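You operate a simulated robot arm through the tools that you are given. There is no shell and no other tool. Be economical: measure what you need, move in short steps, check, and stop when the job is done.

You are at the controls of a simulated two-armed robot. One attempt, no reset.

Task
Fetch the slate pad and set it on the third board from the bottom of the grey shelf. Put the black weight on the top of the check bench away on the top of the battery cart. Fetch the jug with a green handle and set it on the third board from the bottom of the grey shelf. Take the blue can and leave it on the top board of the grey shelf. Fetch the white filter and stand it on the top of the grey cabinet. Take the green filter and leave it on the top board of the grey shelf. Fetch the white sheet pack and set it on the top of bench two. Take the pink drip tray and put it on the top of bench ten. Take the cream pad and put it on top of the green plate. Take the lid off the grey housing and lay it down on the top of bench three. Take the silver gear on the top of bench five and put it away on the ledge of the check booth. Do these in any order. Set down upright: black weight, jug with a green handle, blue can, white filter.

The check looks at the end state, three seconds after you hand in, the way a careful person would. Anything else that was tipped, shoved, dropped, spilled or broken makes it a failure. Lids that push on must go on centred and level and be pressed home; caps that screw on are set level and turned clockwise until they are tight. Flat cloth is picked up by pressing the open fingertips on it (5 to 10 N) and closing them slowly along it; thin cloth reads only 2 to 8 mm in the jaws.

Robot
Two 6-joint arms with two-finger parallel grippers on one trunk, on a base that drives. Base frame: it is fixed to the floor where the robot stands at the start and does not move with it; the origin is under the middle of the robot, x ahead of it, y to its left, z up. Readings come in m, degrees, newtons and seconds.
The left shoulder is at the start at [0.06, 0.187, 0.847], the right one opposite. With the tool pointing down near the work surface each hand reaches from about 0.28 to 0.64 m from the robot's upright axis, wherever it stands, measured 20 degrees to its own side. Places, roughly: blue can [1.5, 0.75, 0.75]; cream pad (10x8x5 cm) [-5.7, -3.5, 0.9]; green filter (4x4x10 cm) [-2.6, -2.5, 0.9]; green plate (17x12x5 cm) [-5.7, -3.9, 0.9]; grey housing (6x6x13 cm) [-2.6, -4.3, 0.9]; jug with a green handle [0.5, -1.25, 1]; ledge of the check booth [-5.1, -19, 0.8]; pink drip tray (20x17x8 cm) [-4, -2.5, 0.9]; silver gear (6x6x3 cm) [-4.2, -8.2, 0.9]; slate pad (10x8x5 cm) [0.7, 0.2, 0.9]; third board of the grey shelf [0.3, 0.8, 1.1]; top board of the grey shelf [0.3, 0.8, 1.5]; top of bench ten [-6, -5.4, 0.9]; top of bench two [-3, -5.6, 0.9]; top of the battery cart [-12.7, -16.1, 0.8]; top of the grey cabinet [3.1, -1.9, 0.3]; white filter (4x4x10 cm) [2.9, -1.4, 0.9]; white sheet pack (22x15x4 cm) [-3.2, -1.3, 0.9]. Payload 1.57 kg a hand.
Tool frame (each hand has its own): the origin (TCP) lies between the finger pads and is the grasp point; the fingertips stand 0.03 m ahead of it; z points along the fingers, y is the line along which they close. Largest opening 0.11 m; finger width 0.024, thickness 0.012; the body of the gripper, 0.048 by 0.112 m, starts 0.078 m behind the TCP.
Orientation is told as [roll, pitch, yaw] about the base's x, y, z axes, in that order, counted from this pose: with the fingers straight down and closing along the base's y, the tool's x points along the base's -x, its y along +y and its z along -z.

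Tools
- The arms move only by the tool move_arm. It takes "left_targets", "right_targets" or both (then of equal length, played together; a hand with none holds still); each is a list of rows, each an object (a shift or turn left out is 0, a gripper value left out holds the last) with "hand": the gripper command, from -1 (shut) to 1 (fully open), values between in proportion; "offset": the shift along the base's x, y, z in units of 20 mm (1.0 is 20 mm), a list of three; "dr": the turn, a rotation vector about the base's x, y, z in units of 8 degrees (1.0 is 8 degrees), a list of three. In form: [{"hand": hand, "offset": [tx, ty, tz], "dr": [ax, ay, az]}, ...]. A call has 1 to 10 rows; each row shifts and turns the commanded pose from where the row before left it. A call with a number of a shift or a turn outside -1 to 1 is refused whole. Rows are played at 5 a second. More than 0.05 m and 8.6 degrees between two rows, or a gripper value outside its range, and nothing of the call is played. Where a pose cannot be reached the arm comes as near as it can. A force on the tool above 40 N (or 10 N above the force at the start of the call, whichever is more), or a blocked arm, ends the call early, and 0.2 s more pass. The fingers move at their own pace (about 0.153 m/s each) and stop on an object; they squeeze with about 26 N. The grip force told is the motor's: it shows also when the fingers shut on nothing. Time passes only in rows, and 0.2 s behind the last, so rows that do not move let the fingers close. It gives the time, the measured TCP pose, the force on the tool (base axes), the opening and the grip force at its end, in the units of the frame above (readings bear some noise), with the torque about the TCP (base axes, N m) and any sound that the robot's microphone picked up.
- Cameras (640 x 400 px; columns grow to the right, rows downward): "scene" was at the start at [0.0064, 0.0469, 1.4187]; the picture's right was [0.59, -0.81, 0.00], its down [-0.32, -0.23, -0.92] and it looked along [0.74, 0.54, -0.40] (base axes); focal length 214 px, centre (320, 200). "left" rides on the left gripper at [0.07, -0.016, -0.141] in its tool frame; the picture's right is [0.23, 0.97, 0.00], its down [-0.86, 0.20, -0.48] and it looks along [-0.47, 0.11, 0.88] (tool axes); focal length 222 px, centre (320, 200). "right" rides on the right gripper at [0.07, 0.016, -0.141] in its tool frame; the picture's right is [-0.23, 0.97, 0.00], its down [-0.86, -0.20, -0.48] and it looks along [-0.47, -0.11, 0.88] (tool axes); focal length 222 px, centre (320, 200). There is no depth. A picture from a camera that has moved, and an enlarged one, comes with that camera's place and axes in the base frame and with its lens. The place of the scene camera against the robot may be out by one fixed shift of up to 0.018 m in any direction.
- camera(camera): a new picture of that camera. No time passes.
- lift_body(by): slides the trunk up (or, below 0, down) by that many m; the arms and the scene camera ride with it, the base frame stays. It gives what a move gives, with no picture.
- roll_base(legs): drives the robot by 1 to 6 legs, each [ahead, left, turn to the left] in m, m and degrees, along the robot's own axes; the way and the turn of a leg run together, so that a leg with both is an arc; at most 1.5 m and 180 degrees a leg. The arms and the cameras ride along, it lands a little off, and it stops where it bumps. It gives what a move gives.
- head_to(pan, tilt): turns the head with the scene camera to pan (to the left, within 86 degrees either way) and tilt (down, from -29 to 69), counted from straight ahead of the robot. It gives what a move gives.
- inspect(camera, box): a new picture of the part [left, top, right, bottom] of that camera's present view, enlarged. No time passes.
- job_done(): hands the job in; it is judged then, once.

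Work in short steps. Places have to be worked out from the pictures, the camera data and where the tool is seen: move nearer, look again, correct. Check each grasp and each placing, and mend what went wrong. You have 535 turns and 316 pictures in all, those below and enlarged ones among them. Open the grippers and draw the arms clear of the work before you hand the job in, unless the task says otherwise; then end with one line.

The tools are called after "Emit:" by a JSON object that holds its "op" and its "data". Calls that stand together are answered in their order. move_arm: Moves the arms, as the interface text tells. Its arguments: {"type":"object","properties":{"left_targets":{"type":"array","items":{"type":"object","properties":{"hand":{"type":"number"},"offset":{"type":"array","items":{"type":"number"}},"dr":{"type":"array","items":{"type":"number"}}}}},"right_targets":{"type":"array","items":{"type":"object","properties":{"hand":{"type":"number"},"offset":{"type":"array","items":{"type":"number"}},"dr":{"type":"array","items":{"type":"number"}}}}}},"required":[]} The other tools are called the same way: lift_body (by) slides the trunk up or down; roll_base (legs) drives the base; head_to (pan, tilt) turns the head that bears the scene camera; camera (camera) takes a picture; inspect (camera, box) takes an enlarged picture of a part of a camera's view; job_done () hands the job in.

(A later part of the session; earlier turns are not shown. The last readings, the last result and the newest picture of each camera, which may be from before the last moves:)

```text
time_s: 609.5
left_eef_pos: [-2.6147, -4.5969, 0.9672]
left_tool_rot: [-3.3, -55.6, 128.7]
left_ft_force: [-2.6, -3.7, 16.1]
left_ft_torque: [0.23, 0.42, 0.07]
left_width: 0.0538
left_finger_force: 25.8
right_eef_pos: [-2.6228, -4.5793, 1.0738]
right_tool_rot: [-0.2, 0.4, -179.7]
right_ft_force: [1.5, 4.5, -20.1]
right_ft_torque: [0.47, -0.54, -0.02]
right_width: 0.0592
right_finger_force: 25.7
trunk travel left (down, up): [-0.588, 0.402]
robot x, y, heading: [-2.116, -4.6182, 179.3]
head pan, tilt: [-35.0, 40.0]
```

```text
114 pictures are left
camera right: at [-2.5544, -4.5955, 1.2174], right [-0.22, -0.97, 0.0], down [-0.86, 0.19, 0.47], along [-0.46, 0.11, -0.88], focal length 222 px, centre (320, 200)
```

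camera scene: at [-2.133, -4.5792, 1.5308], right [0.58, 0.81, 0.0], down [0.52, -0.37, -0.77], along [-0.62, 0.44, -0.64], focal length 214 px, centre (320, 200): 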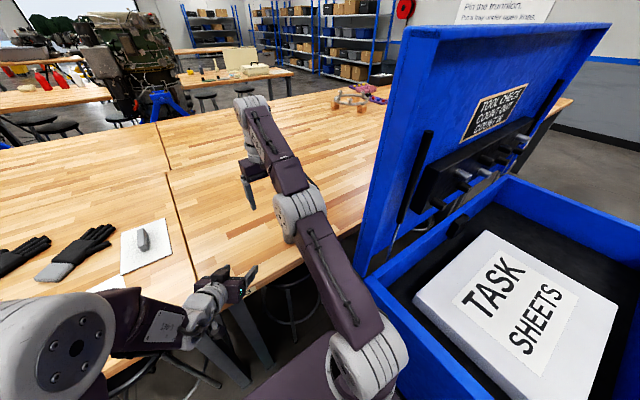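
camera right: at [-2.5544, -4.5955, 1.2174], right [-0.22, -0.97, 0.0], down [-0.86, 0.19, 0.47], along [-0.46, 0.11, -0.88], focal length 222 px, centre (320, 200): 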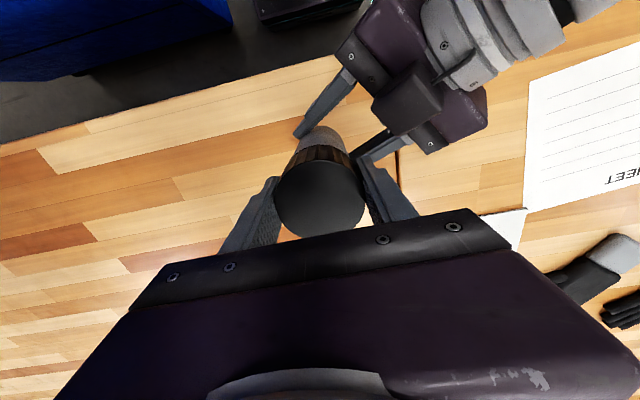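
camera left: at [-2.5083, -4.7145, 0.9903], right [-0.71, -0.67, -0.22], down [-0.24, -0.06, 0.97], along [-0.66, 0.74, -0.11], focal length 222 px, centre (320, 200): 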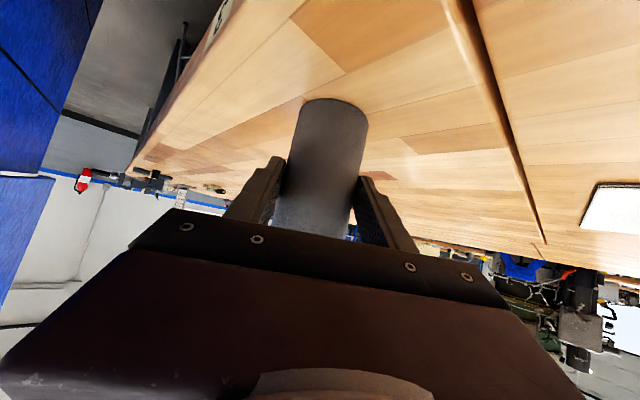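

The body slid through the left grip with the lid still on, so it must unscrew. Lowering back, then twisting counter-clockwise with the body held.

Emit:
{"op": "move_arm", "data": {"right_targets": [{"offset": [0, 0, 0]}, {"offset": [0, 0, -0.5]}, {"offset": [0, 0, -0.5]}, {"offset": [0, 0, -0.5]}, {"offset": [0, 0, -0.4]}, {"offset": [0, 0, 0]}, {"offset": [0, 0, 0]}, {"offset": [0, 0, 0]}, {"offset": [0, 0, 0]}], "left_targets": [{"hand": 0.3}, {"offset": [0, 0, 0]}, {"offset": [0, 0, 0]}, {"offset": [0, 0, 0]}, {"offset": [0, 0, 0]}, {"hand": -1}, {"offset": [0, 0, 0]}, {"offset": [0, 0, 0]}, {"offset": [0, 0, 0]}]}}

Emit:
{"op": "move_arm", "data": {"right_targets": [{"dr": [0, 0, 1]}, {"dr": [0, 0, 1]}, {"dr": [0, 0, 1]}, {"dr": [0, 0, 1]}, {"dr": [0, 0, 1]}]}}

Emit:
{"op": "camera", "data": {"camera": "left"}}

```text
time_s: 611.5
left_eef_pos: [-2.612, -4.5985, 0.9676]
left_tool_rot: [-3.1, -55.7, 128.5]
left_ft_force: [-9.8, -14.9, 1.6]
left_ft_torque: [-0.37, 0.28, 0.25]
left_width: 0.0567
left_finger_force: 26.3
right_eef_pos: [-2.6212, -4.5821, 1.0384]
right_tool_rot: [-0.3, 0.1, -179.7]
right_ft_force: [-2.1, 11.4, 29.7]
right_ft_torque: [0.53, 0.0, -0.08]
right_width: 0.0593
right_finger_force: 26.3
trunk travel left (down, up): [-0.588, 0.402]
robot x, y, heading: [-2.1119, -4.6186, 179.4]
head pan, tilt: [-35.0, 40.0]
```

```text
time_s: 612.7
left_eef_pos: [-2.612, -4.5966, 0.9683]
left_tool_rot: [-3.2, -55.7, 128.5]
left_ft_force: [-4.7, -22.3, 8.3]
left_ft_torque: [-0.25, 0.5, 0.3]
left_width: 0.0566
left_finger_force: 25.9
right_eef_pos: [-2.6214, -4.5796, 1.0379]
right_tool_rot: [-0.4, 0.4, -139.5]
right_ft_force: [-8.0, 19.0, 21.8]
right_ft_torque: [1.24, 0.3, -0.14]
right_width: 0.0593
right_finger_force: 25.9
trunk travel left (down, up): [-0.588, 0.402]
robot x, y, heading: [-2.1112, -4.6252, 179.3]
head pan, tilt: [-35.0, 40.0]
```

```text
113 pictures are left
camera left: at [-2.5079, -4.7159, 0.9908], right [-0.71, -0.67, -0.22], down [-0.24, -0.07, 0.97], along [-0.66, 0.74, -0.11], focal length 222 px, centre (320, 200)
```

left: 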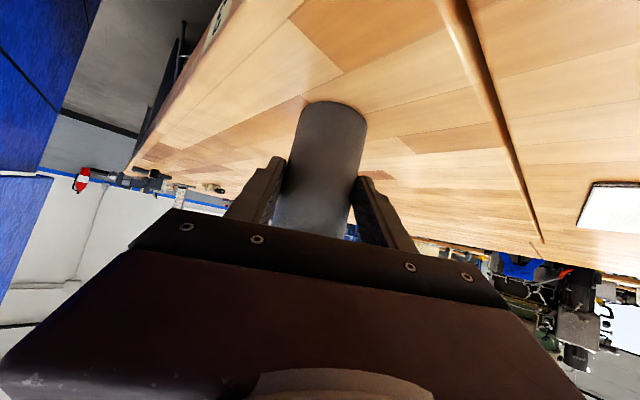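

Turned 40° with little torque. Relaxing the downward force a bit and turning 120° more.

Emit:
{"op": "move_arm", "data": {"right_targets": [{"dr": [0, 0, 1], "offset": [0, 0, 0.15]}, {"dr": [0, 0, 1]}, {"dr": [0, 0, 1]}, {"dr": [0, 0, 1]}, {"dr": [0, 0, 1]}, {"dr": [0, 0, 1]}, {"dr": [0, 0, 1]}, {"dr": [0, 0, 1]}, {"dr": [0, 0, 1]}, {"dr": [0, 0, 1]}]}}

Emit:
{"op": "move_arm", "data": {"right_targets": [{"dr": [0, 0, 1]}, {"dr": [0, 0, 1]}, {"dr": [0, 0, 1]}, {"dr": [0, 0, 1]}, {"offset": [0, 0, 0]}]}}

Emit:
{"op": "move_arm", "data": {"right_targets": [{"offset": [0, 0, 0.2]}, {"offset": [0, 0, 0.2]}, {"offset": [0, 0, 0.2]}, {"offset": [0, 0, 0]}]}}

Emit:
{"op": "inspect", "data": {"camera": "right", "box": [210, 70, 430, 250]}}

```text
time_s: 614.9
left_eef_pos: [-2.6142, -4.5964, 0.9654]
left_tool_rot: [-3.3, -55.6, 128.5]
left_ft_force: [13.0, -4.4, 3.4]
left_ft_torque: [0.13, 0.52, -0.15]
left_width: 0.0565
left_finger_force: 26.2
right_eef_pos: [-2.6225, -4.5821, 1.0403]
right_tool_rot: [-0.1, 0.2, -59.5]
right_ft_force: [-12.6, 5.8, -5.1]
right_ft_torque: [0.4, 0.35, 0.0]
right_width: 0.0594
right_finger_force: 26.1
trunk travel left (down, up): [-0.588, 0.402]
robot x, y, heading: [-2.1167, -4.622, 179.5]
head pan, tilt: [-35.0, 40.0]
```

```text
time_s: 616.1
left_eef_pos: [-2.6142, -4.5959, 0.9653]
left_tool_rot: [-3.3, -55.6, 128.6]
left_ft_force: [10.1, 4.8, 0.5]
left_ft_torque: [-0.5, 0.48, -0.22]
left_width: 0.0568
left_finger_force: 26.0
right_eef_pos: [-2.6223, -4.5816, 1.0395]
right_tool_rot: [-0.2, 0.1, -27.5]
right_ft_force: [-10.2, -4.9, -0.1]
right_ft_torque: [0.13, 0.17, -0.01]
right_width: 0.0592
right_finger_force: 26.2
trunk travel left (down, up): [-0.588, 0.402]
robot x, y, heading: [-2.115, -4.6173, 179.6]
head pan, tilt: [-35.0, 40.0]
```

```text
time_s: 617.1
left_eef_pos: [-2.6144, -4.5971, 0.9685]
left_tool_rot: [-3.2, -55.7, 128.6]
left_ft_force: [2.6, 7.8, 19.5]
left_ft_torque: [0.14, 0.44, -0.1]
left_width: 0.0567
left_finger_force: 26.5
right_eef_pos: [-2.621, -4.5819, 1.0517]
right_tool_rot: [0.0, -0.1, -27.6]
right_ft_force: [-1.9, -7.6, -24.6]
right_ft_torque: [-0.42, -0.13, 0.07]
right_width: 0.0594
right_finger_force: 25.8
trunk travel left (down, up): [-0.588, 0.402]
robot x, y, heading: [-2.1122, -4.6212, 179.6]
head pan, tilt: [-35.0, 40.0]
```

```text
2.22 times, centred on (320, 160) of right
camera zoom: at [-2.6767, -4.534, 1.1933], right [0.65, 0.76, 0.0], down [0.66, -0.57, 0.48], along [0.36, -0.31, -0.88], focal length 494 px, centre (320, 289)
```

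zoom: 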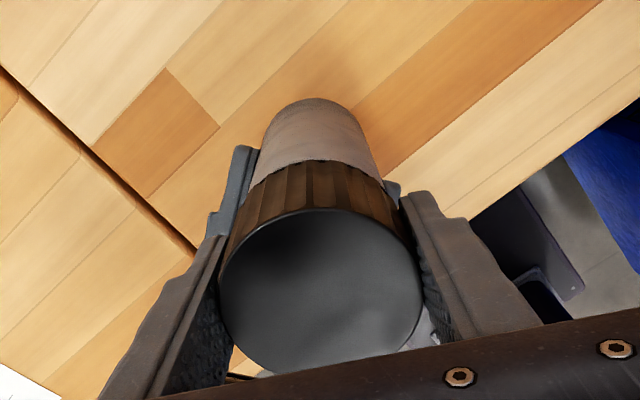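

The pull still doesn't part them, but turning is nearly free, which suggests a screw cap needing more turns. I'll seat it, release the right hand, wind the wrist back, and turn again.

Emit:
{"op": "move_arm", "data": {"right_targets": [{"offset": [0, 0, -0.3]}, {"offset": [0, 0, -0.3]}, {"offset": [0, 0, 0]}, {"hand": 0.6}, {"offset": [0, 0, 0]}, {"offset": [0, 0, 0.5]}, {"dr": [0, 0, -1]}, {"dr": [0, 0, -1]}, {"dr": [0, 0, -1]}, {"dr": [0, 0, -1]}]}}

Emit:
{"op": "move_arm", "data": {"right_targets": [{"dr": [0, 0, -1]}, {"dr": [0, 0, -1]}, {"dr": [0, 0, -1]}, {"dr": [0, 0, -1]}, {"dr": [0, 0, -1]}, {"dr": [0, 0, -1]}, {"dr": [0, 0, -1]}, {"dr": [0, 0, -1]}, {"dr": [0, 0, -1]}, {"dr": [0, 0, -1]}]}}

Emit:
{"op": "move_arm", "data": {"right_targets": [{"dr": [0, 0, -1]}, {"dr": [0, 0, -1]}, {"dr": [0, 0, -1]}, {"dr": [0, 0, -1]}, {"dr": [0, 0, -1]}, {"dr": [0, 0, -1]}, {"dr": [0, 0, -1]}, {"dr": [0, 0, -1]}, {"dr": [0, 0, -1]}, {"dr": [0, 0, -1]}]}}

Emit:
{"op": "inspect", "data": {"camera": "right", "box": [210, 70, 430, 250]}}

```text
time_s: 619.3
left_eef_pos: [-2.6132, -4.5961, 0.9664]
left_tool_rot: [-3.3, -55.6, 128.6]
left_ft_force: [0.0, 0.0, -4.4]
left_ft_torque: [-0.09, -0.07, 0.02]
left_width: 0.0565
left_finger_force: 26.3
right_eef_pos: [-2.6221, -4.5809, 1.0498]
right_tool_rot: [0.0, 0.1, -59.7]
right_ft_force: [0.0, -0.9, 0.0]
right_ft_torque: [0.01, 0.04, -0.02]
right_width: 0.088
right_finger_force: 0.1
trunk travel left (down, up): [-0.588, 0.402]
robot x, y, heading: [-2.1167, -4.6226, 179.4]
head pan, tilt: [-35.0, 40.0]
```

```text
time_s: 621.5
left_eef_pos: [-2.6136, -4.597, 0.9668]
left_tool_rot: [-3.3, -55.5, 128.5]
left_ft_force: [0.7, 0.3, -5.3]
left_ft_torque: [-0.1, -0.06, 0.01]
left_width: 0.0567
left_finger_force: 26.0
right_eef_pos: [-2.6235, -4.5801, 1.0512]
right_tool_rot: [0.0, 0.4, -139.8]
right_ft_force: [1.0, -0.5, 0.1]
right_ft_torque: [0.0, -0.02, 0.01]
right_width: 0.0882
right_finger_force: 0.1
trunk travel left (down, up): [-0.588, 0.402]
robot x, y, heading: [-2.1119, -4.6213, 179.3]
head pan, tilt: [-35.0, 40.0]
```

```text
time_s: 623.7
left_eef_pos: [-2.6145, -4.5964, 0.965]
left_tool_rot: [-3.2, -55.6, 128.6]
left_ft_force: [0.2, -1.3, -4.3]
left_ft_torque: [-0.12, -0.07, 0.03]
left_width: 0.0565
left_finger_force: 25.9
right_eef_pos: [-2.6223, -4.5811, 1.0504]
right_tool_rot: [0.0, 0.2, 140.1]
right_ft_force: [0.5, 0.7, 0.5]
right_ft_torque: [-0.02, 0.0, -0.02]
right_width: 0.088
right_finger_force: 0.1
trunk travel left (down, up): [-0.588, 0.402]
robot x, y, heading: [-2.1156, -4.6231, 179.6]
head pan, tilt: [-35.0, 40.0]
```

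```text
2.22 times, centred on (320, 160) of right
camera zoom: at [-2.581, -4.637, 1.1925], right [-0.8, -0.6, 0.0], down [-0.53, 0.7, 0.48], along [-0.28, 0.38, -0.88], focal length 494 px, centre (320, 289)
```

zoom: 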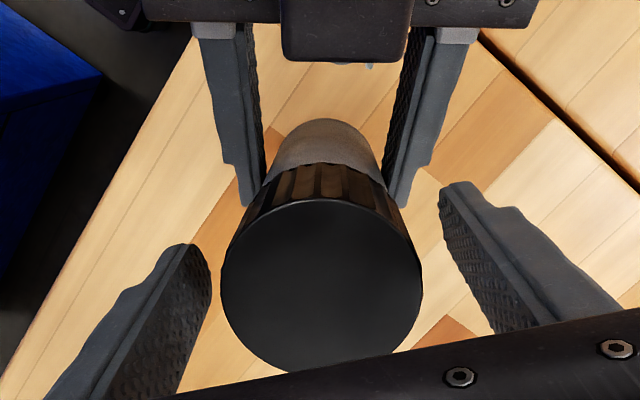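

Winding back another 80°, then gripping and turning counter-clockwise 240°.

Emit:
{"op": "move_arm", "data": {"right_targets": [{"dr": [0, 0, -1]}, {"dr": [0, 0, -1]}, {"dr": [0, 0, -1]}, {"dr": [0, 0, -1]}, {"dr": [0, 0, -1]}, {"dr": [0, 0, -1]}, {"dr": [0, 0, -1]}, {"dr": [0, 0, -1]}, {"dr": [0, 0, -1]}, {"offset": [0, 0, -0.4]}]}}

Emit:
{"op": "move_arm", "data": {"right_targets": [{"hand": 0.3}, {"hand": -1}, {"offset": [0, 0, 0]}, {"offset": [0, 0, 0]}, {"dr": [0, 0, 1]}, {"dr": [0, 0, 1]}, {"dr": [0, 0, 1]}, {"dr": [0, 0, 1]}, {"dr": [0, 0, 1]}, {"dr": [0, 0, 1]}]}}

Emit:
{"op": "move_arm", "data": {"right_targets": [{"dr": [0, 0, 1]}, {"dr": [0, 0, 1]}, {"dr": [0, 0, 1]}, {"dr": [0, 0, 1]}, {"dr": [0, 0, 1]}, {"dr": [0, 0, 1]}, {"dr": [0, 0, 1]}, {"dr": [0, 0, 1]}, {"dr": [0, 0, 1]}, {"dr": [0, 0, 1]}]}}

Emit:
{"op": "move_arm", "data": {"right_targets": [{"dr": [0, 0, 1]}, {"dr": [0, 0, 1]}, {"dr": [0, 0, 1]}, {"dr": [0, 0, 1]}, {"dr": [0, 0, 1]}, {"dr": [0, 0, 1]}, {"dr": [0, 0, 1]}, {"dr": [0, 0, 1]}, {"dr": [0, 0, 1]}, {"dr": [0, 0, 1]}]}}

```text
time_s: 625.9
left_eef_pos: [-2.6133, -4.5973, 0.965]
left_tool_rot: [-3.3, -55.5, 128.7]
left_ft_force: [0.4, -0.8, -5.2]
left_ft_torque: [-0.09, -0.03, -0.03]
left_width: 0.0564
left_finger_force: 25.5
right_eef_pos: [-2.6219, -4.5811, 1.0424]
right_tool_rot: [-0.1, 0.1, 68.1]
right_ft_force: [-0.5, -0.6, -0.6]
right_ft_torque: [-0.02, -0.03, 0.02]
right_width: 0.0879
right_finger_force: 0.1
trunk travel left (down, up): [-0.588, 0.402]
robot x, y, heading: [-2.115, -4.6246, 179.6]
head pan, tilt: [-35.0, 40.0]
```

```text
time_s: 628.1
left_eef_pos: [-2.6123, -4.5959, 0.965]
left_tool_rot: [-3.4, -55.5, 128.5]
left_ft_force: [6.8, -4.5, -5.1]
left_ft_torque: [0.16, 0.31, 0.04]
left_width: 0.0565
left_finger_force: 26.2
right_eef_pos: [-2.6229, -4.5804, 1.0424]
right_tool_rot: [-0.2, 0.3, 116.5]
right_ft_force: [-7.6, 4.0, 0.4]
right_ft_torque: [0.12, 0.17, -0.13]
right_width: 0.0593
right_finger_force: 26.1
trunk travel left (down, up): [-0.588, 0.402]
robot x, y, heading: [-2.1182, -4.6213, 179.7]
head pan, tilt: [-35.0, 40.0]
```

```text
time_s: 630.3
left_eef_pos: [-2.6128, -4.5969, 0.9675]
left_tool_rot: [-3.3, -55.6, 128.7]
left_ft_force: [10.1, -3.9, -4.2]
left_ft_torque: [0.19, 0.51, 0.02]
left_width: 0.0564
left_finger_force: 25.8
right_eef_pos: [-2.6223, -4.5817, 1.0421]
right_tool_rot: [0.0, 0.2, -163.5]
right_ft_force: [-10.3, 4.9, 0.1]
right_ft_torque: [0.08, 0.15, -0.11]
right_width: 0.0588
right_finger_force: 25.7
trunk travel left (down, up): [-0.588, 0.402]
robot x, y, heading: [-2.1119, -4.6238, 179.6]
head pan, tilt: [-35.0, 40.0]
```

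```text
time_s: 632.5
left_eef_pos: [-2.6134, -4.5975, 0.965]
left_tool_rot: [-3.3, -55.6, 128.6]
left_ft_force: [4.1, -0.5, -4.4]
left_ft_torque: [-0.05, 0.19, -0.05]
left_width: 0.0564
left_finger_force: 25.7
right_eef_pos: [-2.6228, -4.5804, 1.0414]
right_tool_rot: [-0.1, 0.0, -83.5]
right_ft_force: [-4.5, 0.0, 1.6]
right_ft_torque: [0.02, 0.09, -0.04]
right_width: 0.0591
right_finger_force: 26.1
trunk travel left (down, up): [-0.588, 0.402]
robot x, y, heading: [-2.1127, -4.6224, 179.4]
head pan, tilt: [-35.0, 40.0]
```

Another 208° turned at low torque. Trying a gentle pull now.

Emit:
{"op": "move_arm", "data": {"right_targets": [{"offset": [0, 0, 0.25]}, {"offset": [0, 0, 0.25]}, {"offset": [0, 0, 0.25]}, {"offset": [0, 0, 0]}]}}

Emit:
{"op": "inspect", "data": {"camera": "right", "box": [210, 70, 430, 250]}}

```text
time_s: 633.5
left_eef_pos: [-2.613, -4.5963, 0.9668]
left_tool_rot: [-3.3, -55.6, 128.6]
left_ft_force: [0.0, 0.0, -4.1]
left_ft_torque: [-0.09, -0.05, -0.01]
left_width: 0.0568
left_finger_force: 26.3
right_eef_pos: [-2.623, -4.5803, 1.0567]
right_tool_rot: [0.0, 0.2, -83.7]
right_ft_force: [-1.0, 0.2, -0.7]
right_ft_torque: [-0.02, -0.02, 0.02]
right_width: 0.0592
right_finger_force: 25.8
trunk travel left (down, up): [-0.588, 0.402]
robot x, y, heading: [-2.1179, -4.6189, 179.6]
head pan, tilt: [-35.0, 40.0]
```

```text
2.22 times, centred on (320, 160) of right
camera zoom: at [-2.6147, -4.5097, 1.1993], right [0.99, -0.12, 0.0], down [-0.1, -0.87, 0.48], along [-0.06, -0.47, -0.88], focal length 494 px, centre (320, 289)
```

zoom: 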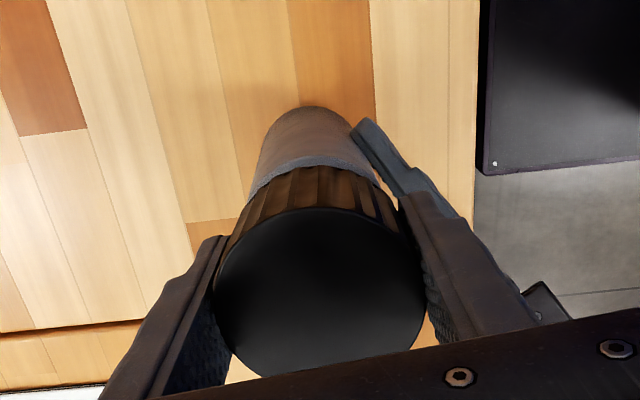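

The lid is off: the right hand now carries only the lid's weight. Lifting it clear, and lowering the body with the left hand onto the bench.

Emit:
{"op": "move_arm", "data": {"right_targets": [{"offset": [0, 0, 1]}, {"offset": [0, 0, 1]}, {"offset": [0, 0, 1]}, {"offset": [0, 0, 1]}, {"offset": [0, 0.5, 0]}, {"offset": [0, 1, 0]}, {"offset": [0, 1, 0]}, {"offset": [0, 1, 0]}, {"offset": [0, 1, 0]}], "left_targets": [{"offset": [0, 0, 0]}, {"offset": [0, 0, 0]}, {"offset": [0, 0, 0]}, {"offset": [0, 0, -0.2]}, {"offset": [0, 0, -0.2]}, {"offset": [0, 0, -0.2]}, {"offset": [0, 0, -0.15]}, {"offset": [0, 0, -0.15]}, {"offset": [0, 0, 0]}]}}

Emit:
{"op": "camera", "data": {"camera": "left"}}

```text
time_s: 635.5
left_eef_pos: [-2.6119, -4.5974, 0.9502]
left_tool_rot: [-3.1, -55.8, 128.5]
left_ft_force: [-5.2, -0.8, 15.2]
left_ft_torque: [0.27, 0.36, 0.21]
left_width: 0.0561
left_finger_force: 25.8
right_eef_pos: [-2.5951, -4.4825, 1.1228]
right_tool_rot: [-0.2, 0.1, -83.8]
right_ft_force: [0.2, 0.6, 0.1]
right_ft_torque: [-0.02, 0.03, -0.01]
right_width: 0.0591
right_finger_force: 26.3
right hand out of reach, approached as far as the arm can: row 2, 3, 4
trunk travel left (down, up): [-0.588, 0.402]
robot x, y, heading: [-2.1151, -4.6194, 179.8]
head pan, tilt: [-35.0, 40.0]
```

```text
109 pictures are left
camera left: at [-2.5078, -4.7152, 0.9728], right [-0.71, -0.67, -0.22], down [-0.24, -0.07, 0.97], along [-0.66, 0.74, -0.11], focal length 222 px, centre (320, 200)
```

left: 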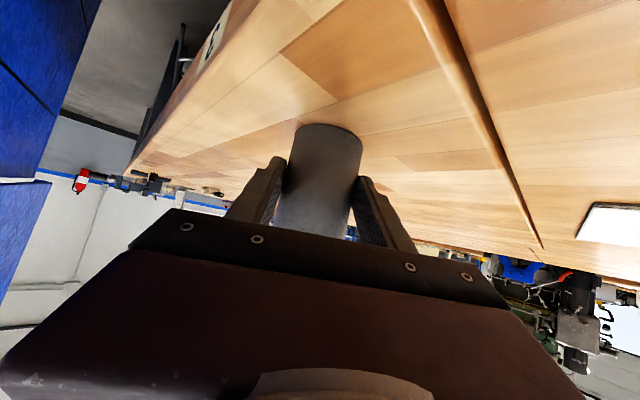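

Body is seated. Opening the left hand and backing it off along its line; the right hand goes to lay the lid at about [−2.68, −4.42].

Emit:
{"op": "move_arm", "data": {"left_targets": [{"offset": [0, 0, 0.1]}, {"hand": 0.6}, {"offset": [0, 0, 0]}, {"offset": [0.62, -0.78, 0]}, {"offset": [0.62, -0.78, 0]}, {"offset": [0.62, -0.78, 0]}, {"offset": [0.62, -0.78, 0]}, {"offset": [0.62, -0.78, 0.2]}, {"offset": [0.3, -1, 0.5]}, {"offset": [0, -1, 0.5]}], "right_targets": [{"offset": [0, 0, 0]}, {"offset": [-1, 0.8, 0]}, {"offset": [-1, 0.8, 0]}, {"offset": [-1, 0.8, 0]}, {"offset": [-1, 0.6, 0]}, {"offset": [0, 0, -1]}, {"offset": [0, 0, -1]}, {"offset": [0, 0, -1]}, {"offset": [0, 0, -1]}, {"offset": [0, 0, -1]}]}}

Emit:
{"op": "camera", "data": {"camera": "right"}}

Emit:
{"op": "camera", "data": {"camera": "scene"}}

```text
time_s: 637.7
left_eef_pos: [-2.5446, -4.7155, 0.9753]
left_tool_rot: [-3.3, -55.6, 128.5]
left_ft_force: [0.0, 0.2, 0.0]
left_ft_torque: [0.01, 0.02, -0.01]
left_width: 0.0881
left_finger_force: 0.1
right_eef_pos: [-2.6326, -4.428, 1.0002]
right_tool_rot: [-0.1, 0.2, -83.7]
right_ft_force: [0.1, 0.3, -0.1]
right_ft_torque: [-0.02, 0.0, 0.0]
right_width: 0.0591
right_finger_force: 25.7
right hand out of reach, approached as far as the arm can: row 3, 4, 5
trunk travel left (down, up): [-0.588, 0.402]
robot x, y, heading: [-2.1144, -4.6196, 179.5]
head pan, tilt: [-35.0, 40.0]
```

```text
108 pictures are left
camera right: at [-2.6236, -4.3568, 1.1435], right [0.99, -0.12, 0.0], down [-0.1, -0.87, 0.48], along [-0.06, -0.47, -0.88], focal length 222 px, centre (320, 200)
```

right: 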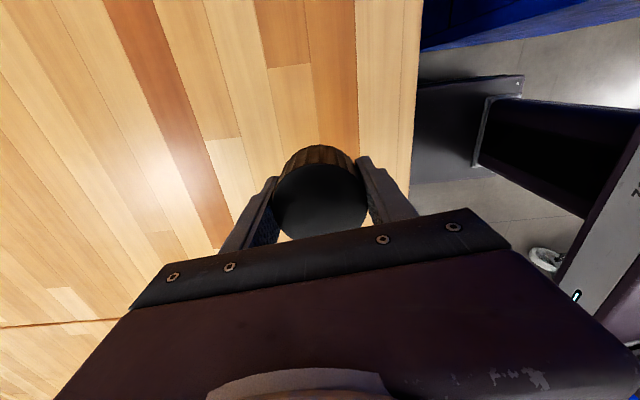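

```text
107 pictures are left
camera scene: at [-2.1331, -4.58, 1.5059], right [0.58, 0.81, 0.0], down [0.52, -0.37, -0.77], along [-0.62, 0.44, -0.64], focal length 214 px, centre (320, 200)
```

scene: 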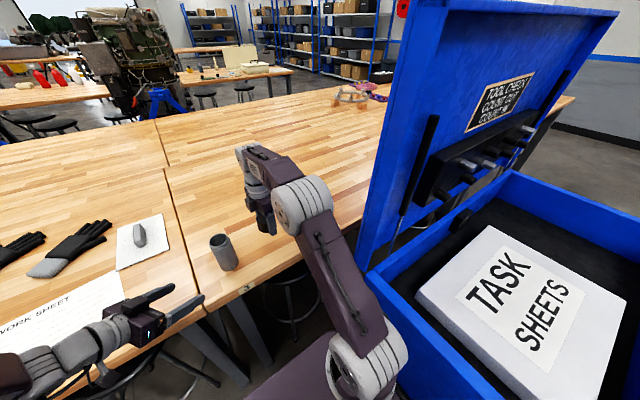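

Lid in hand, housing body stands open. At this lower height I'll move the lid 8 cm deeper and lower it to the bench.

Emit:
{"op": "move_arm", "data": {"right_targets": [{"offset": [-1, -0.5, 0]}, {"offset": [-1, -0.5, 0]}, {"offset": [-1, -0.5, 0]}, {"offset": [-1, 0, 0]}, {"offset": [0, 0, -1]}, {"offset": [0, 0, -1]}, {"offset": [0, 0, -0.5]}, {"offset": [0, 0, -0.3]}, {"offset": [0, 0, -0.3]}, {"offset": [0, 0, -0.3]}]}}

Emit:
{"op": "camera", "data": {"camera": "right"}}

```text
time_s: 639.9
left_eef_pos: [-2.5448, -4.7151, 0.9758]
left_tool_rot: [-3.4, -55.6, 128.6]
left_ft_force: [-0.7, -0.2, -0.7]
left_ft_torque: [0.0, -0.01, -0.02]
left_width: 0.088
left_finger_force: 0.1
right_eef_pos: [-2.6808, -4.4522, 0.9335]
right_tool_rot: [-0.1, 0.2, -83.7]
right_ft_force: [0.5, -0.2, -0.3]
right_ft_torque: [0.01, 0.02, 0.0]
right_width: 0.0589
right_finger_force: 26.1
right hand out of reach, approached as far as the arm can: row 3, 4
trunk travel left (down, up): [-0.588, 0.402]
robot x, y, heading: [-2.1176, -4.6205, 179.5]
head pan, tilt: [-35.0, 40.0]
```

```text
106 pictures are left
camera right: at [-2.6735, -4.3814, 1.0758], right [0.99, -0.12, 0.0], down [-0.1, -0.87, 0.48], along [-0.06, -0.47, -0.88], focal length 222 px, centre (320, 200)
```

right: 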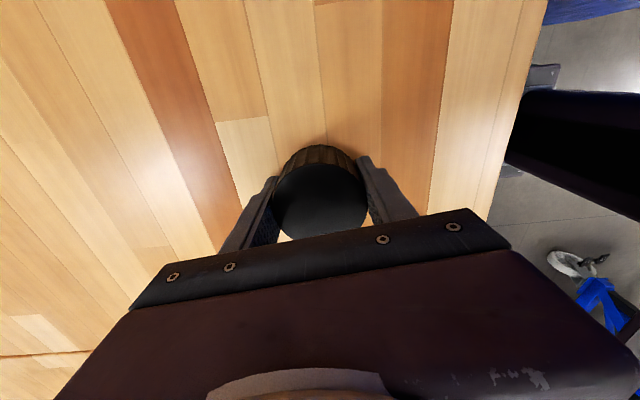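

Near the bench; small steps to contact, then open and rise.

Emit:
{"op": "move_arm", "data": {"right_targets": [{"offset": [0, 0, -0.15]}, {"offset": [0, 0, -0.15]}, {"offset": [0, 0, -0.15]}, {"offset": [0, 0, -0.15]}, {"offset": [0, 0, 0]}]}}

Emit:
{"op": "move_arm", "data": {"right_targets": [{"hand": 0.5}, {"offset": [0, 0, 0]}, {"offset": [0, 0, 0]}, {"offset": [0, 0, 1]}, {"offset": [0, 0, 1]}, {"offset": [0, 0, 1]}, {"offset": [0, 0, 1]}, {"offset": [0, 0, 1]}, {"offset": [0, 0, 1]}, {"offset": [0, 0, 0]}]}}

Emit:
{"op": "camera", "data": {"camera": "right"}}

```text
time_s: 640.8
left_eef_pos: [-2.542, -4.7136, 0.9769]
left_tool_rot: [-3.1, -55.7, 128.4]
left_ft_force: [-0.2, 0.1, 0.3]
left_ft_torque: [0.0, -0.05, -0.01]
left_width: 0.0882
left_finger_force: 0.0
right_eef_pos: [-2.682, -4.4518, 0.9307]
right_tool_rot: [-0.8, 0.4, -83.8]
right_ft_force: [8.0, -0.1, 17.8]
right_ft_torque: [-0.07, -0.97, 0.07]
right_width: 0.0589
right_finger_force: 26.7
trunk travel left (down, up): [-0.588, 0.402]
robot x, y, heading: [-2.1153, -4.6181, 179.4]
head pan, tilt: [-35.0, 40.0]
stopped in row 4 (right hand): the force on the tool passed its limit (the readings are from after the stop); the commanded pose is now the measured one
```

```text
time_s: 641.6
left_eef_pos: [-2.5458, -4.7159, 0.9763]
left_tool_rot: [-3.2, -55.7, 128.7]
left_ft_force: [-0.3, 0.5, 0.2]
left_ft_torque: [0.02, 0.02, 0.03]
left_width: 0.0879
left_finger_force: 0.0
right_eef_pos: [-2.6868, -4.453, 0.9314]
right_tool_rot: [-1.4, 0.4, -83.7]
right_ft_force: [-4.9, -1.3, 14.3]
right_ft_torque: [-0.1, -0.57, -0.07]
right_width: 0.0784
right_finger_force: 0.1
trunk travel left (down, up): [-0.588, 0.402]
robot x, y, heading: [-2.115, -4.6179, 179.6]
head pan, tilt: [-35.0, 40.0]
stopped in row 3 (right hand): the force on the tool passed its limit (the readings are from after the stop); the commanded pose is now the measured one
```

```text
105 pictures are left
camera right: at [-2.6753, -4.3823, 1.0732], right [0.99, -0.12, -0.03], down [-0.09, -0.87, 0.48], along [-0.08, -0.47, -0.88], focal length 222 px, centre (320, 200)
```

right: 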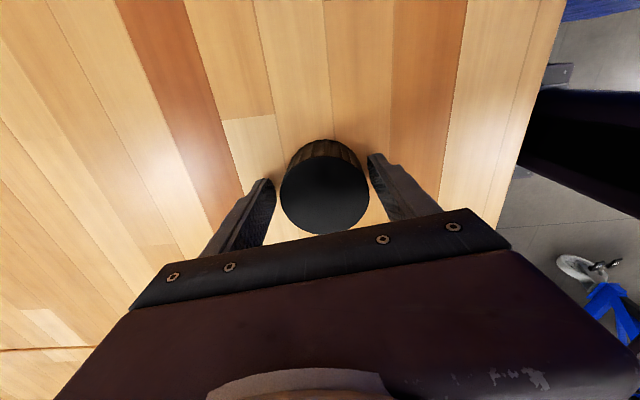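

Lid is released on the bench; a fingertip just touches the table. Rising straight up.

Emit:
{"op": "move_arm", "data": {"right_targets": [{"offset": [0, 0, 0.5], "dr": [0.17, 0, 0]}, {"offset": [0, 0, 1]}, {"offset": [0, 0, 1]}, {"offset": [0, 0, 1]}, {"offset": [0, 0, 1]}, {"offset": [0, 0, 1]}, {"offset": [0, 0, 1]}, {"offset": [0, 0, 1]}, {"offset": [0, 0, 0]}]}}

Emit:
{"op": "camera", "data": {"camera": "right"}}

```text
time_s: 643.6
left_eef_pos: [-2.5451, -4.7139, 0.9754]
left_tool_rot: [-3.3, -55.6, 128.6]
left_ft_force: [0.4, -0.3, -0.6]
left_ft_torque: [0.0, 0.0, -0.02]
left_width: 0.0881
left_finger_force: 0.0
right_eef_pos: [-2.6609, -4.4511, 1.059]
right_tool_rot: [-1.0, 1.7, -83.7]
right_ft_force: [0.1, 0.9, 0.4]
right_ft_torque: [-0.04, -0.03, 0.03]
right_width: 0.0827
right_finger_force: 0.0
right hand out of reach, approached as far as the arm can: row 5, 6, 7, 8
trunk travel left (down, up): [-0.588, 0.402]
robot x, y, heading: [-2.1162, -4.6176, 179.6]
head pan, tilt: [-35.0, 40.0]
```

```text
104 pictures are left
camera right: at [-2.6496, -4.3836, 1.2021], right [0.99, -0.12, -0.02], down [-0.09, -0.89, 0.46], along [-0.07, -0.45, -0.89], focal length 222 px, centre (320, 200)
```

right: 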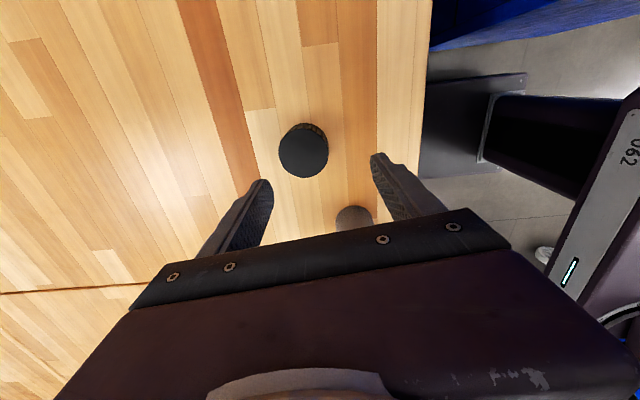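

The lid lies flat on bench 3. Now I'll return the open body to its original spot with the right hand: move over it at [−2.62, −4.58].

Emit:
{"op": "move_arm", "data": {"right_targets": [{"offset": [0.65, -1, 0.5], "dr": [0, -0.15, 0]}, {"offset": [0.65, -1, 0.5]}, {"offset": [0.65, -1, 0.5]}, {"offset": [0, -1, 0]}, {"offset": [0, -1, 0]}, {"offset": [0, -1, 0]}, {"offset": [0, -0.45, 0]}, {"offset": [0, 0, 0]}]}}

Emit:
{"op": "camera", "data": {"camera": "right"}}

```text
time_s: 645.4
left_eef_pos: [-2.5458, -4.7144, 0.9756]
left_tool_rot: [-3.4, -55.7, 128.6]
left_ft_force: [-0.8, -0.1, 0.6]
left_ft_torque: [0.02, 0.01, -0.01]
left_width: 0.0877
left_finger_force: 0.1
right_eef_pos: [-2.6339, -4.5726, 1.0569]
right_tool_rot: [0.2, 1.6, -83.8]
right_ft_force: [-0.6, 0.4, 0.1]
right_ft_torque: [-0.04, 0.0, 0.0]
right_width: 0.0822
right_finger_force: 0.1
right hand out of reach, approached as far as the arm can: row 1, 2, 3, 4, 6
trunk travel left (down, up): [-0.588, 0.402]
robot x, y, heading: [-2.1159, -4.6222, 179.5]
head pan, tilt: [-35.0, 40.0]
```

```text
103 pictures are left
camera right: at [-2.6273, -4.5053, 1.2015], right [0.99, -0.12, 0.0], down [-0.1, -0.89, 0.45], along [-0.06, -0.45, -0.89], focal length 222 px, centre (320, 200)
```

right: 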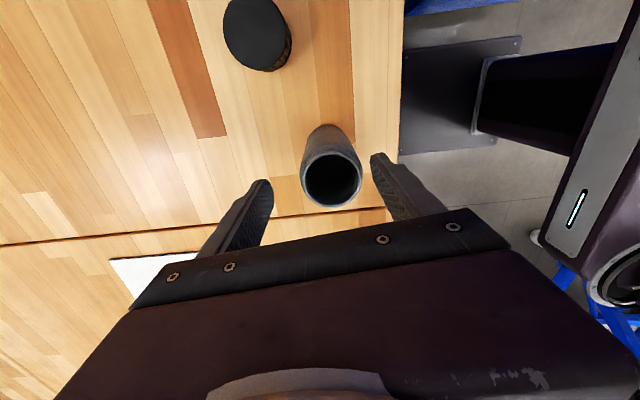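

Rim centred (offset ≈6 mm). Descending around the body, gripping, lifting 6 cm.

Emit:
{"op": "move_arm", "data": {"right_targets": [{"offset": [0.3, -0.1, 0]}, {"offset": [0, 0, -1]}, {"offset": [0, 0, -1]}, {"offset": [0, 0, -1]}, {"hand": 0.2}, {"hand": -1}, {"offset": [0, 0, 0]}, {"offset": [0, 0, 1]}, {"offset": [0, 0, 1]}, {"offset": [0, 0, 0.5]}]}}

Emit:
{"op": "camera", "data": {"camera": "right"}}

```text
time_s: 647.6
left_eef_pos: [-2.5463, -4.7141, 0.9742]
left_tool_rot: [-3.3, -55.6, 128.5]
left_ft_force: [-0.1, 0.4, 0.7]
left_ft_torque: [-0.01, 0.03, -0.03]
left_width: 0.0881
left_finger_force: 0.1
right_eef_pos: [-2.6208, -4.5725, 1.0813]
right_tool_rot: [0.2, 1.6, -83.5]
right_ft_force: [0.4, 0.8, -4.8]
right_ft_torque: [0.01, -0.04, 0.0]
right_width: 0.0481
right_finger_force: 25.6
right hand out of reach, approached as far as the arm can: row 2, 3, 4, 8, 9, 10
trunk travel left (down, up): [-0.588, 0.402]
robot x, y, heading: [-2.117, -4.6187, 179.6]
head pan, tilt: [-35.0, 40.0]
```

```text
102 pictures are left
camera right: at [-2.6124, -4.5043, 1.2253], right [0.99, -0.12, 0.0], down [-0.1, -0.89, 0.45], along [-0.06, -0.45, -0.89], focal length 222 px, centre (320, 200)
```

right: 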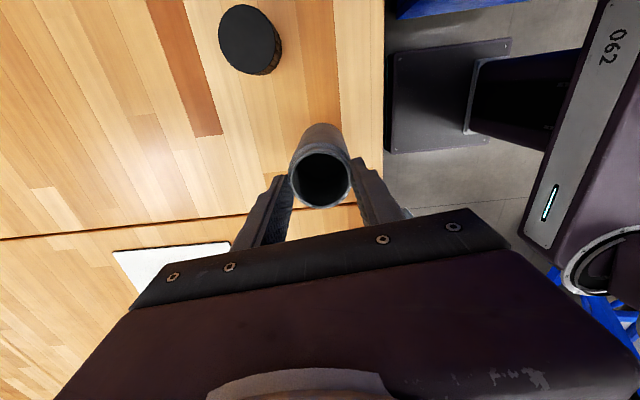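

Held by its neck. Carrying it +0.225 m in y back to its original place.

Emit:
{"op": "move_arm", "data": {"right_targets": [{"offset": [0, 1, 0]}, {"offset": [0, 1, 0]}, {"offset": [0, 1, 0]}, {"offset": [0, 1, 0]}, {"offset": [0, 1, 0]}, {"offset": [0, 1, 0]}, {"offset": [0, 1, 0]}, {"offset": [0, 1, 0]}, {"offset": [0, 1, 0]}, {"offset": [0, 1, 0]}]}}

Emit:
{"op": "move_arm", "data": {"right_targets": [{"offset": [0, 1, 0]}, {"offset": [0, 0.1, -1]}, {"offset": [0, 0, -0.5]}, {"offset": [0, 0, -0.2]}, {"offset": [0, 0, -0.2]}, {"offset": [0, 0, 0]}]}}

Emit:
{"op": "camera", "data": {"camera": "right"}}

```text
time_s: 649.8
left_eef_pos: [-2.5453, -4.715, 0.976]
left_tool_rot: [-3.3, -55.5, 128.5]
left_ft_force: [-0.2, 0.0, -0.4]
left_ft_torque: [-0.01, 0.02, 0.01]
left_width: 0.0881
left_finger_force: 0.0
right_eef_pos: [-2.62, -4.3704, 1.0817]
right_tool_rot: [0.2, 1.5, -83.6]
right_ft_force: [-0.1, 0.7, -5.4]
right_ft_torque: [0.0, -0.02, 0.02]
right_width: 0.0483
right_finger_force: 25.8
trunk travel left (down, up): [-0.588, 0.402]
robot x, y, heading: [-2.1169, -4.6222, 179.8]
head pan, tilt: [-35.0, 40.0]
```

```text
time_s: 651.2
left_eef_pos: [-2.5431, -4.7156, 0.9765]
left_tool_rot: [-3.0, -55.7, 128.5]
left_ft_force: [0.3, -0.4, 0.3]
left_ft_torque: [-0.04, 0.0, -0.02]
left_width: 0.0881
left_finger_force: 0.0
right_eef_pos: [-2.6177, -4.3501, 1.045]
right_tool_rot: [-0.1, 1.7, -83.8]
right_ft_force: [0.5, 2.4, 19.9]
right_ft_torque: [0.16, -0.05, -0.04]
right_width: 0.0484
right_finger_force: 25.8
trunk travel left (down, up): [-0.588, 0.402]
robot x, y, heading: [-2.1149, -4.6161, 179.4]
head pan, tilt: [-35.0, 40.0]
```

```text
101 pictures are left
camera right: at [-2.6086, -4.2829, 1.1897], right [0.99, -0.12, -0.01], down [-0.1, -0.89, 0.45], along [-0.06, -0.45, -0.89], focal length 222 px, centre (320, 200)
```

right: 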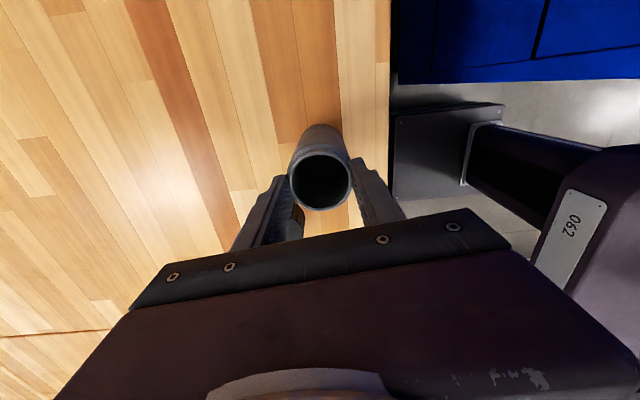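

Set down at the original spot (contact 20 N). Relieving, opening and rising clear.

Emit:
{"op": "move_arm", "data": {"right_targets": [{"offset": [0, 0, 0.12]}, {"hand": 0.2}, {"offset": [0, 0, 0]}, {"offset": [0, 0, 0.5]}, {"offset": [0, 0, 1]}, {"offset": [0, 0, 1]}, {"offset": [0, 0, 1]}, {"offset": [0, 0, 1]}, {"offset": [0, 0, 1]}, {"offset": [0, -1, 0]}]}}

Emit:
{"op": "camera", "data": {"camera": "right"}}

```text
time_s: 653.4
left_eef_pos: [-2.5451, -4.7154, 0.9751]
left_tool_rot: [-3.3, -55.6, 128.6]
left_ft_force: [-1.1, 0.1, -0.1]
left_ft_torque: [0.0, 0.0, 0.0]
left_width: 0.0882
left_finger_force: 0.0
right_eef_pos: [-2.6028, -4.3733, 1.1362]
right_tool_rot: [0.2, 1.6, -83.8]
right_ft_force: [-0.4, 0.3, 0.9]
right_ft_torque: [0.02, 0.02, 0.03]
right_width: 0.0659
right_finger_force: 0.1
right hand out of reach, approached as far as the arm can: row 8, 9
trunk travel left (down, up): [-0.588, 0.402]
robot x, y, heading: [-2.1192, -4.6244, 179.4]
head pan, tilt: [-35.0, 40.0]
```

```text
100 pictures are left
camera right: at [-2.5963, -4.306, 1.2797], right [0.99, -0.12, 0.0], down [-0.1, -0.89, 0.45], along [-0.06, -0.45, -0.89], focal length 222 px, centre (320, 200)
```

right: 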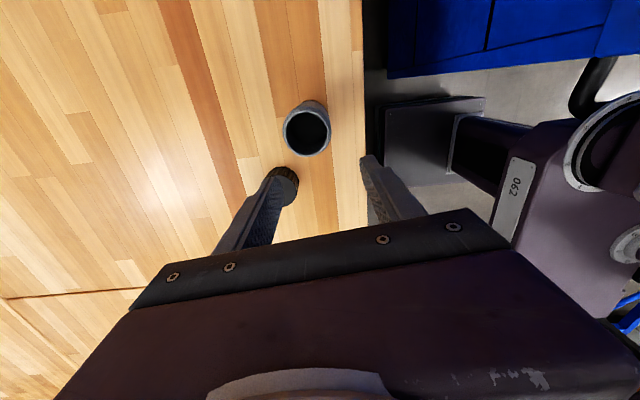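

Lid task done. Now to the west side for the pink tray and pads: raising the trunk, backing out, and driving north around the benches.

Emit:
{"op": "lift_body", "data": {"by": 0.3}}

Emit:
{"op": "roll_base", "data": {"legs": [[-0.75, 0, 0], [0, 0, -90], [1.4, 0, 0], [0.6, 0.45, 0], [1.3, 0, 0], [1.0, 0, 0]]}}

Emit:
{"op": "roll_base", "data": {"legs": [[0, 0, 90], [1.5, 0, 0], [1.5, 0, 0], [0, 0, 90]]}}

Emit:
{"op": "head_to", "data": {"pan": 0, "tilt": 30}}

Emit:
{"op": "camera", "data": {"camera": "scene"}}

```text
time_s: 656.4
left_eef_pos: [-2.5444, -4.7145, 1.2758]
left_tool_rot: [-3.3, -55.6, 128.6]
left_ft_force: [0.0, -0.3, -0.5]
left_ft_torque: [0.01, 0.0, -0.01]
left_width: 0.0885
left_finger_force: 0.0
right_eef_pos: [-2.6033, -4.3728, 1.4348]
right_tool_rot: [0.2, 1.7, -83.6]
right_ft_force: [-0.2, 0.1, 0.2]
right_ft_torque: [-0.02, -0.05, 0.0]
right_width: 0.066
right_finger_force: 0.1
trunk travel left (down, up): [-0.888, 0.102]
robot x, y, heading: [-2.1156, -4.6207, 179.5]
head pan, tilt: [-35.0, 40.0]
```

```text
time_s: 685.4
left_eef_pos: [-1.9457, 0.0975, 1.2763]
left_tool_rot: [-3.2, -55.5, 39.5]
left_ft_force: [-0.3, 0.0, 0.0]
left_ft_torque: [-0.01, 0.0, -0.03]
left_width: 0.0882
left_finger_force: 0.1
right_eef_pos: [-1.6031, 0.1608, 1.4362]
right_tool_rot: [0.3, 1.6, -172.7]
right_ft_force: [-0.2, -0.5, 0.4]
right_ft_torque: [-0.01, -0.01, 0.03]
right_width: 0.0662
right_finger_force: 0.0
trunk travel left (down, up): [-0.888, 0.102]
robot x, y, heading: [-1.8429, -0.3284, 90.6]
head pan, tilt: [-35.0, 40.0]
```

```text
time_s: 707.4
left_eef_pos: [-4.7513, -0.7517, 1.2747]
left_tool_rot: [-3.2, -55.6, -141.1]
left_ft_force: [-0.4, -0.6, 0.3]
left_ft_torque: [-0.03, 0.01, -0.04]
left_width: 0.0878
left_finger_force: 0.1
right_eef_pos: [-5.0938, -0.8136, 1.4355]
right_tool_rot: [0.2, 1.7, 6.6]
right_ft_force: [0.3, 0.0, -0.1]
right_ft_torque: [0.02, 0.01, 0.02]
right_width: 0.0658
right_finger_force: 0.0
trunk travel left (down, up): [-0.888, 0.102]
robot x, y, heading: [-4.8529, -0.3237, -89.8]
head pan, tilt: [-35.0, 40.0]
```

```text
time_s: 708.5
left_eef_pos: [-4.7509, -0.7528, 1.276]
left_tool_rot: [-3.2, -55.6, -141.1]
left_ft_force: [0.5, 0.8, 0.5]
left_ft_torque: [-0.01, -0.02, -0.01]
left_width: 0.0879
left_finger_force: 0.0
right_eef_pos: [-5.0922, -0.812, 1.4355]
right_tool_rot: [0.2, 1.6, 6.6]
right_ft_force: [0.0, 0.5, -0.1]
right_ft_torque: [0.03, -0.01, -0.01]
right_width: 0.0659
right_finger_force: 0.0
trunk travel left (down, up): [-0.888, 0.102]
robot x, y, heading: [-4.8476, -0.3231, -90.0]
head pan, tilt: [0.0, 30.0]
```

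```text
99 pictures are left
camera scene: at [-4.8563, -0.3611, 1.8212], right [-1.0, 0.0, 0.0], down [0.0, 0.5, -0.87], along [0.0, -0.87, -0.5], focal length 214 px, centre (320, 200)
```

scene: 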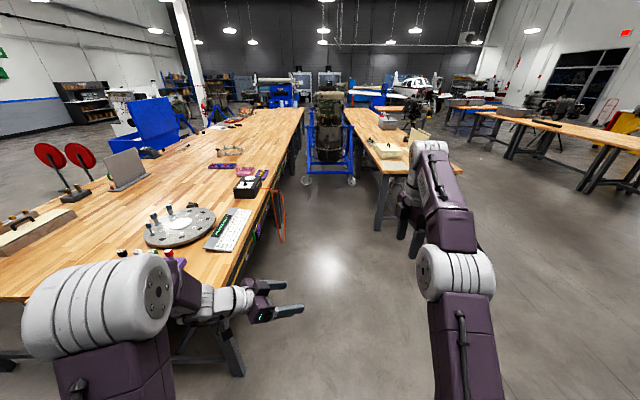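

Zooming in on the pink tray region and on the bench at right with the cream pad and green plate.

Emit:
{"op": "inspect", "data": {"camera": "scene", "box": [190, 130, 310, 210]}}

Emit:
{"op": "inspect", "data": {"camera": "scene", "box": [340, 90, 470, 180]}}

```text
5.00 times, centred on (250, 170) of scene
camera zoom: at [-4.8563, -0.3611, 1.8212], right [-1.0, 0.0, 0.0], down [0.0, 0.5, -0.87], along [0.0, -0.87, -0.5], focal length 1072 px, centre (670, 350)
```

zoom: 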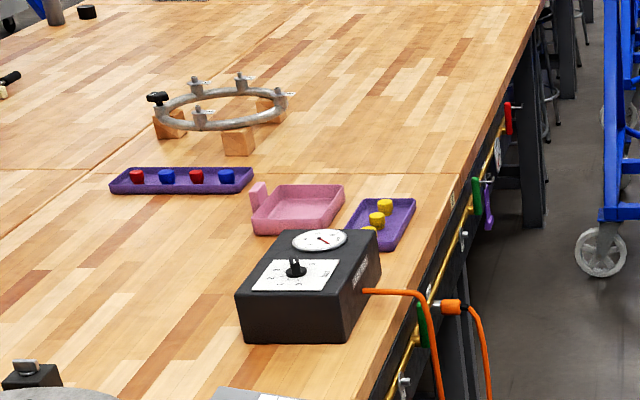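

```text
4.44 times, centred on (405, 135) of scene
camera zoom: at [-4.8563, -0.3611, 1.8212], right [-1.0, 0.0, 0.0], down [0.0, 0.5, -0.87], along [0.0, -0.87, -0.5], focal length 953 px, centre (-58, 489)
```

zoom: 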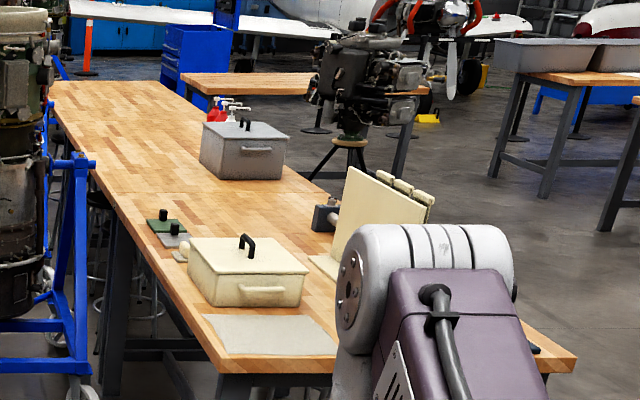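

The pink tray sits at [−4.05, −2.56] with an upright tab on its far (+x) side. I'll straighten the left arm first, then drive down the aisle and turn to face it.

Emit:
{"op": "move_arm", "data": {"left_targets": [{"dr": [0.63, -0.777, 0], "offset": [0.3, 0.3, 0]}, {"dr": [0.63, -0.777, 0], "offset": [0.3, 0.3, 0]}, {"dr": [0.63, -0.777, 0], "offset": [0.3, 0.3, 0]}, {"dr": [0.63, -0.777, 0], "offset": [0.3, 0, 0]}, {"dr": [0.63, -0.777, 0], "offset": [0.3, 0, 0]}, {"dr": [0.63, -0.777, 0], "offset": [0.3, 0, 0]}, {"dr": [0.63, -0.777, 0], "offset": [0.5, 0, 0]}, {"dr": [0, 0, 1], "offset": [0.5, 0, 0]}, {"dr": [0, 0, 1], "offset": [0.5, 0, 0]}, {"dr": [0, 0, 1], "offset": [0.5, 0, 0]}]}}

Emit:
{"op": "roll_base", "data": {"legs": [[1.3, 0, 0], [0.7, 0, 0], [0, 0, 90]]}}

Emit:
{"op": "head_to", "data": {"pan": -10, "tilt": 40}}

Emit:
{"op": "camera", "data": {"camera": "scene"}}

```text
time_s: 710.6
left_eef_pos: [-4.6733, -0.7331, 1.2757]
left_tool_rot: [-3.3, 0.4, -116.9]
left_ft_force: [-0.3, -0.1, -0.1]
left_ft_torque: [0.01, 0.04, -0.01]
left_width: 0.088
left_finger_force: 0.0
right_eef_pos: [-5.0929, -0.8137, 1.4354]
right_tool_rot: [0.2, 1.6, 6.6]
right_ft_force: [0.1, 0.4, 0.4]
right_ft_torque: [-0.05, 0.0, 0.01]
right_width: 0.0661
right_finger_force: 0.0
trunk travel left (down, up): [-0.888, 0.102]
robot x, y, heading: [-4.8435, -0.3233, -90.1]
head pan, tilt: [0.0, 30.0]
```

```text
time_s: 724.4
left_eef_pos: [-4.443, -2.1493, 1.2759]
left_tool_rot: [-3.3, 0.3, -28.3]
left_ft_force: [-0.4, 0.2, -0.3]
left_ft_torque: [0.0, 0.05, 0.0]
left_width: 0.088
left_finger_force: 0.1
right_eef_pos: [-4.3721, -2.5676, 1.436]
right_tool_rot: [0.2, 1.6, 95.4]
right_ft_force: [-0.6, 0.5, 0.2]
right_ft_torque: [-0.01, -0.03, 0.0]
right_width: 0.066
right_finger_force: 0.0
trunk travel left (down, up): [-0.888, 0.102]
robot x, y, heading: [-4.8589, -2.3152, -1.9]
head pan, tilt: [0.0, 30.0]
```

```text
time_s: 725.1
left_eef_pos: [-4.4441, -2.1482, 1.2752]
left_tool_rot: [-3.3, 0.4, -28.3]
left_ft_force: [0.1, 0.0, -0.3]
left_ft_torque: [0.0, 0.0, 0.04]
left_width: 0.088
left_finger_force: 0.0
right_eef_pos: [-4.3736, -2.5682, 1.4347]
right_tool_rot: [0.2, 1.6, 95.3]
right_ft_force: [0.1, 0.0, -0.4]
right_ft_torque: [0.0, -0.02, 0.02]
right_width: 0.0658
right_finger_force: 0.1
trunk travel left (down, up): [-0.888, 0.102]
robot x, y, heading: [-4.8591, -2.3117, -1.4]
head pan, tilt: [-10.0, 40.0]
```

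```text
96 pictures are left
camera scene: at [-4.8435, -2.3346, 1.8059], right [-0.2, -0.98, 0.0], down [-0.63, 0.13, -0.77], along [0.75, -0.15, -0.64], focal length 214 px, centre (320, 200)
```

scene: 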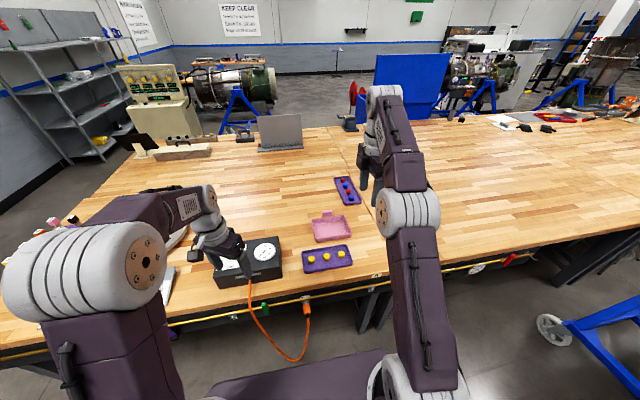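

Emit:
{"op": "inspect", "data": {"camera": "scene", "box": [280, 180, 400, 280]}}

```text
4.00 times, centred on (340, 230) of scene
camera zoom: at [-4.8435, -2.3346, 1.8059], right [-0.2, -0.98, 0.0], down [-0.63, 0.13, -0.77], along [0.75, -0.15, -0.64], focal length 858 px, centre (240, 80)
```

zoom: 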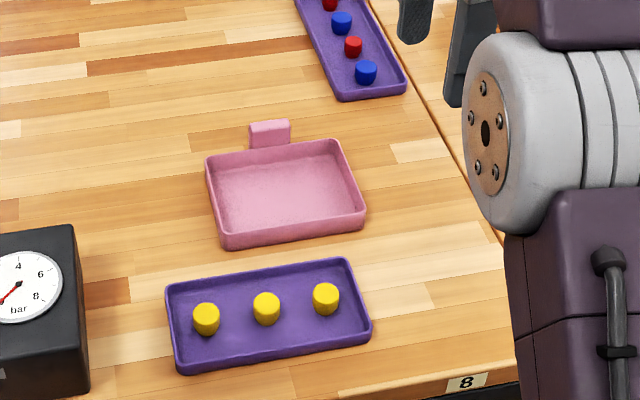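

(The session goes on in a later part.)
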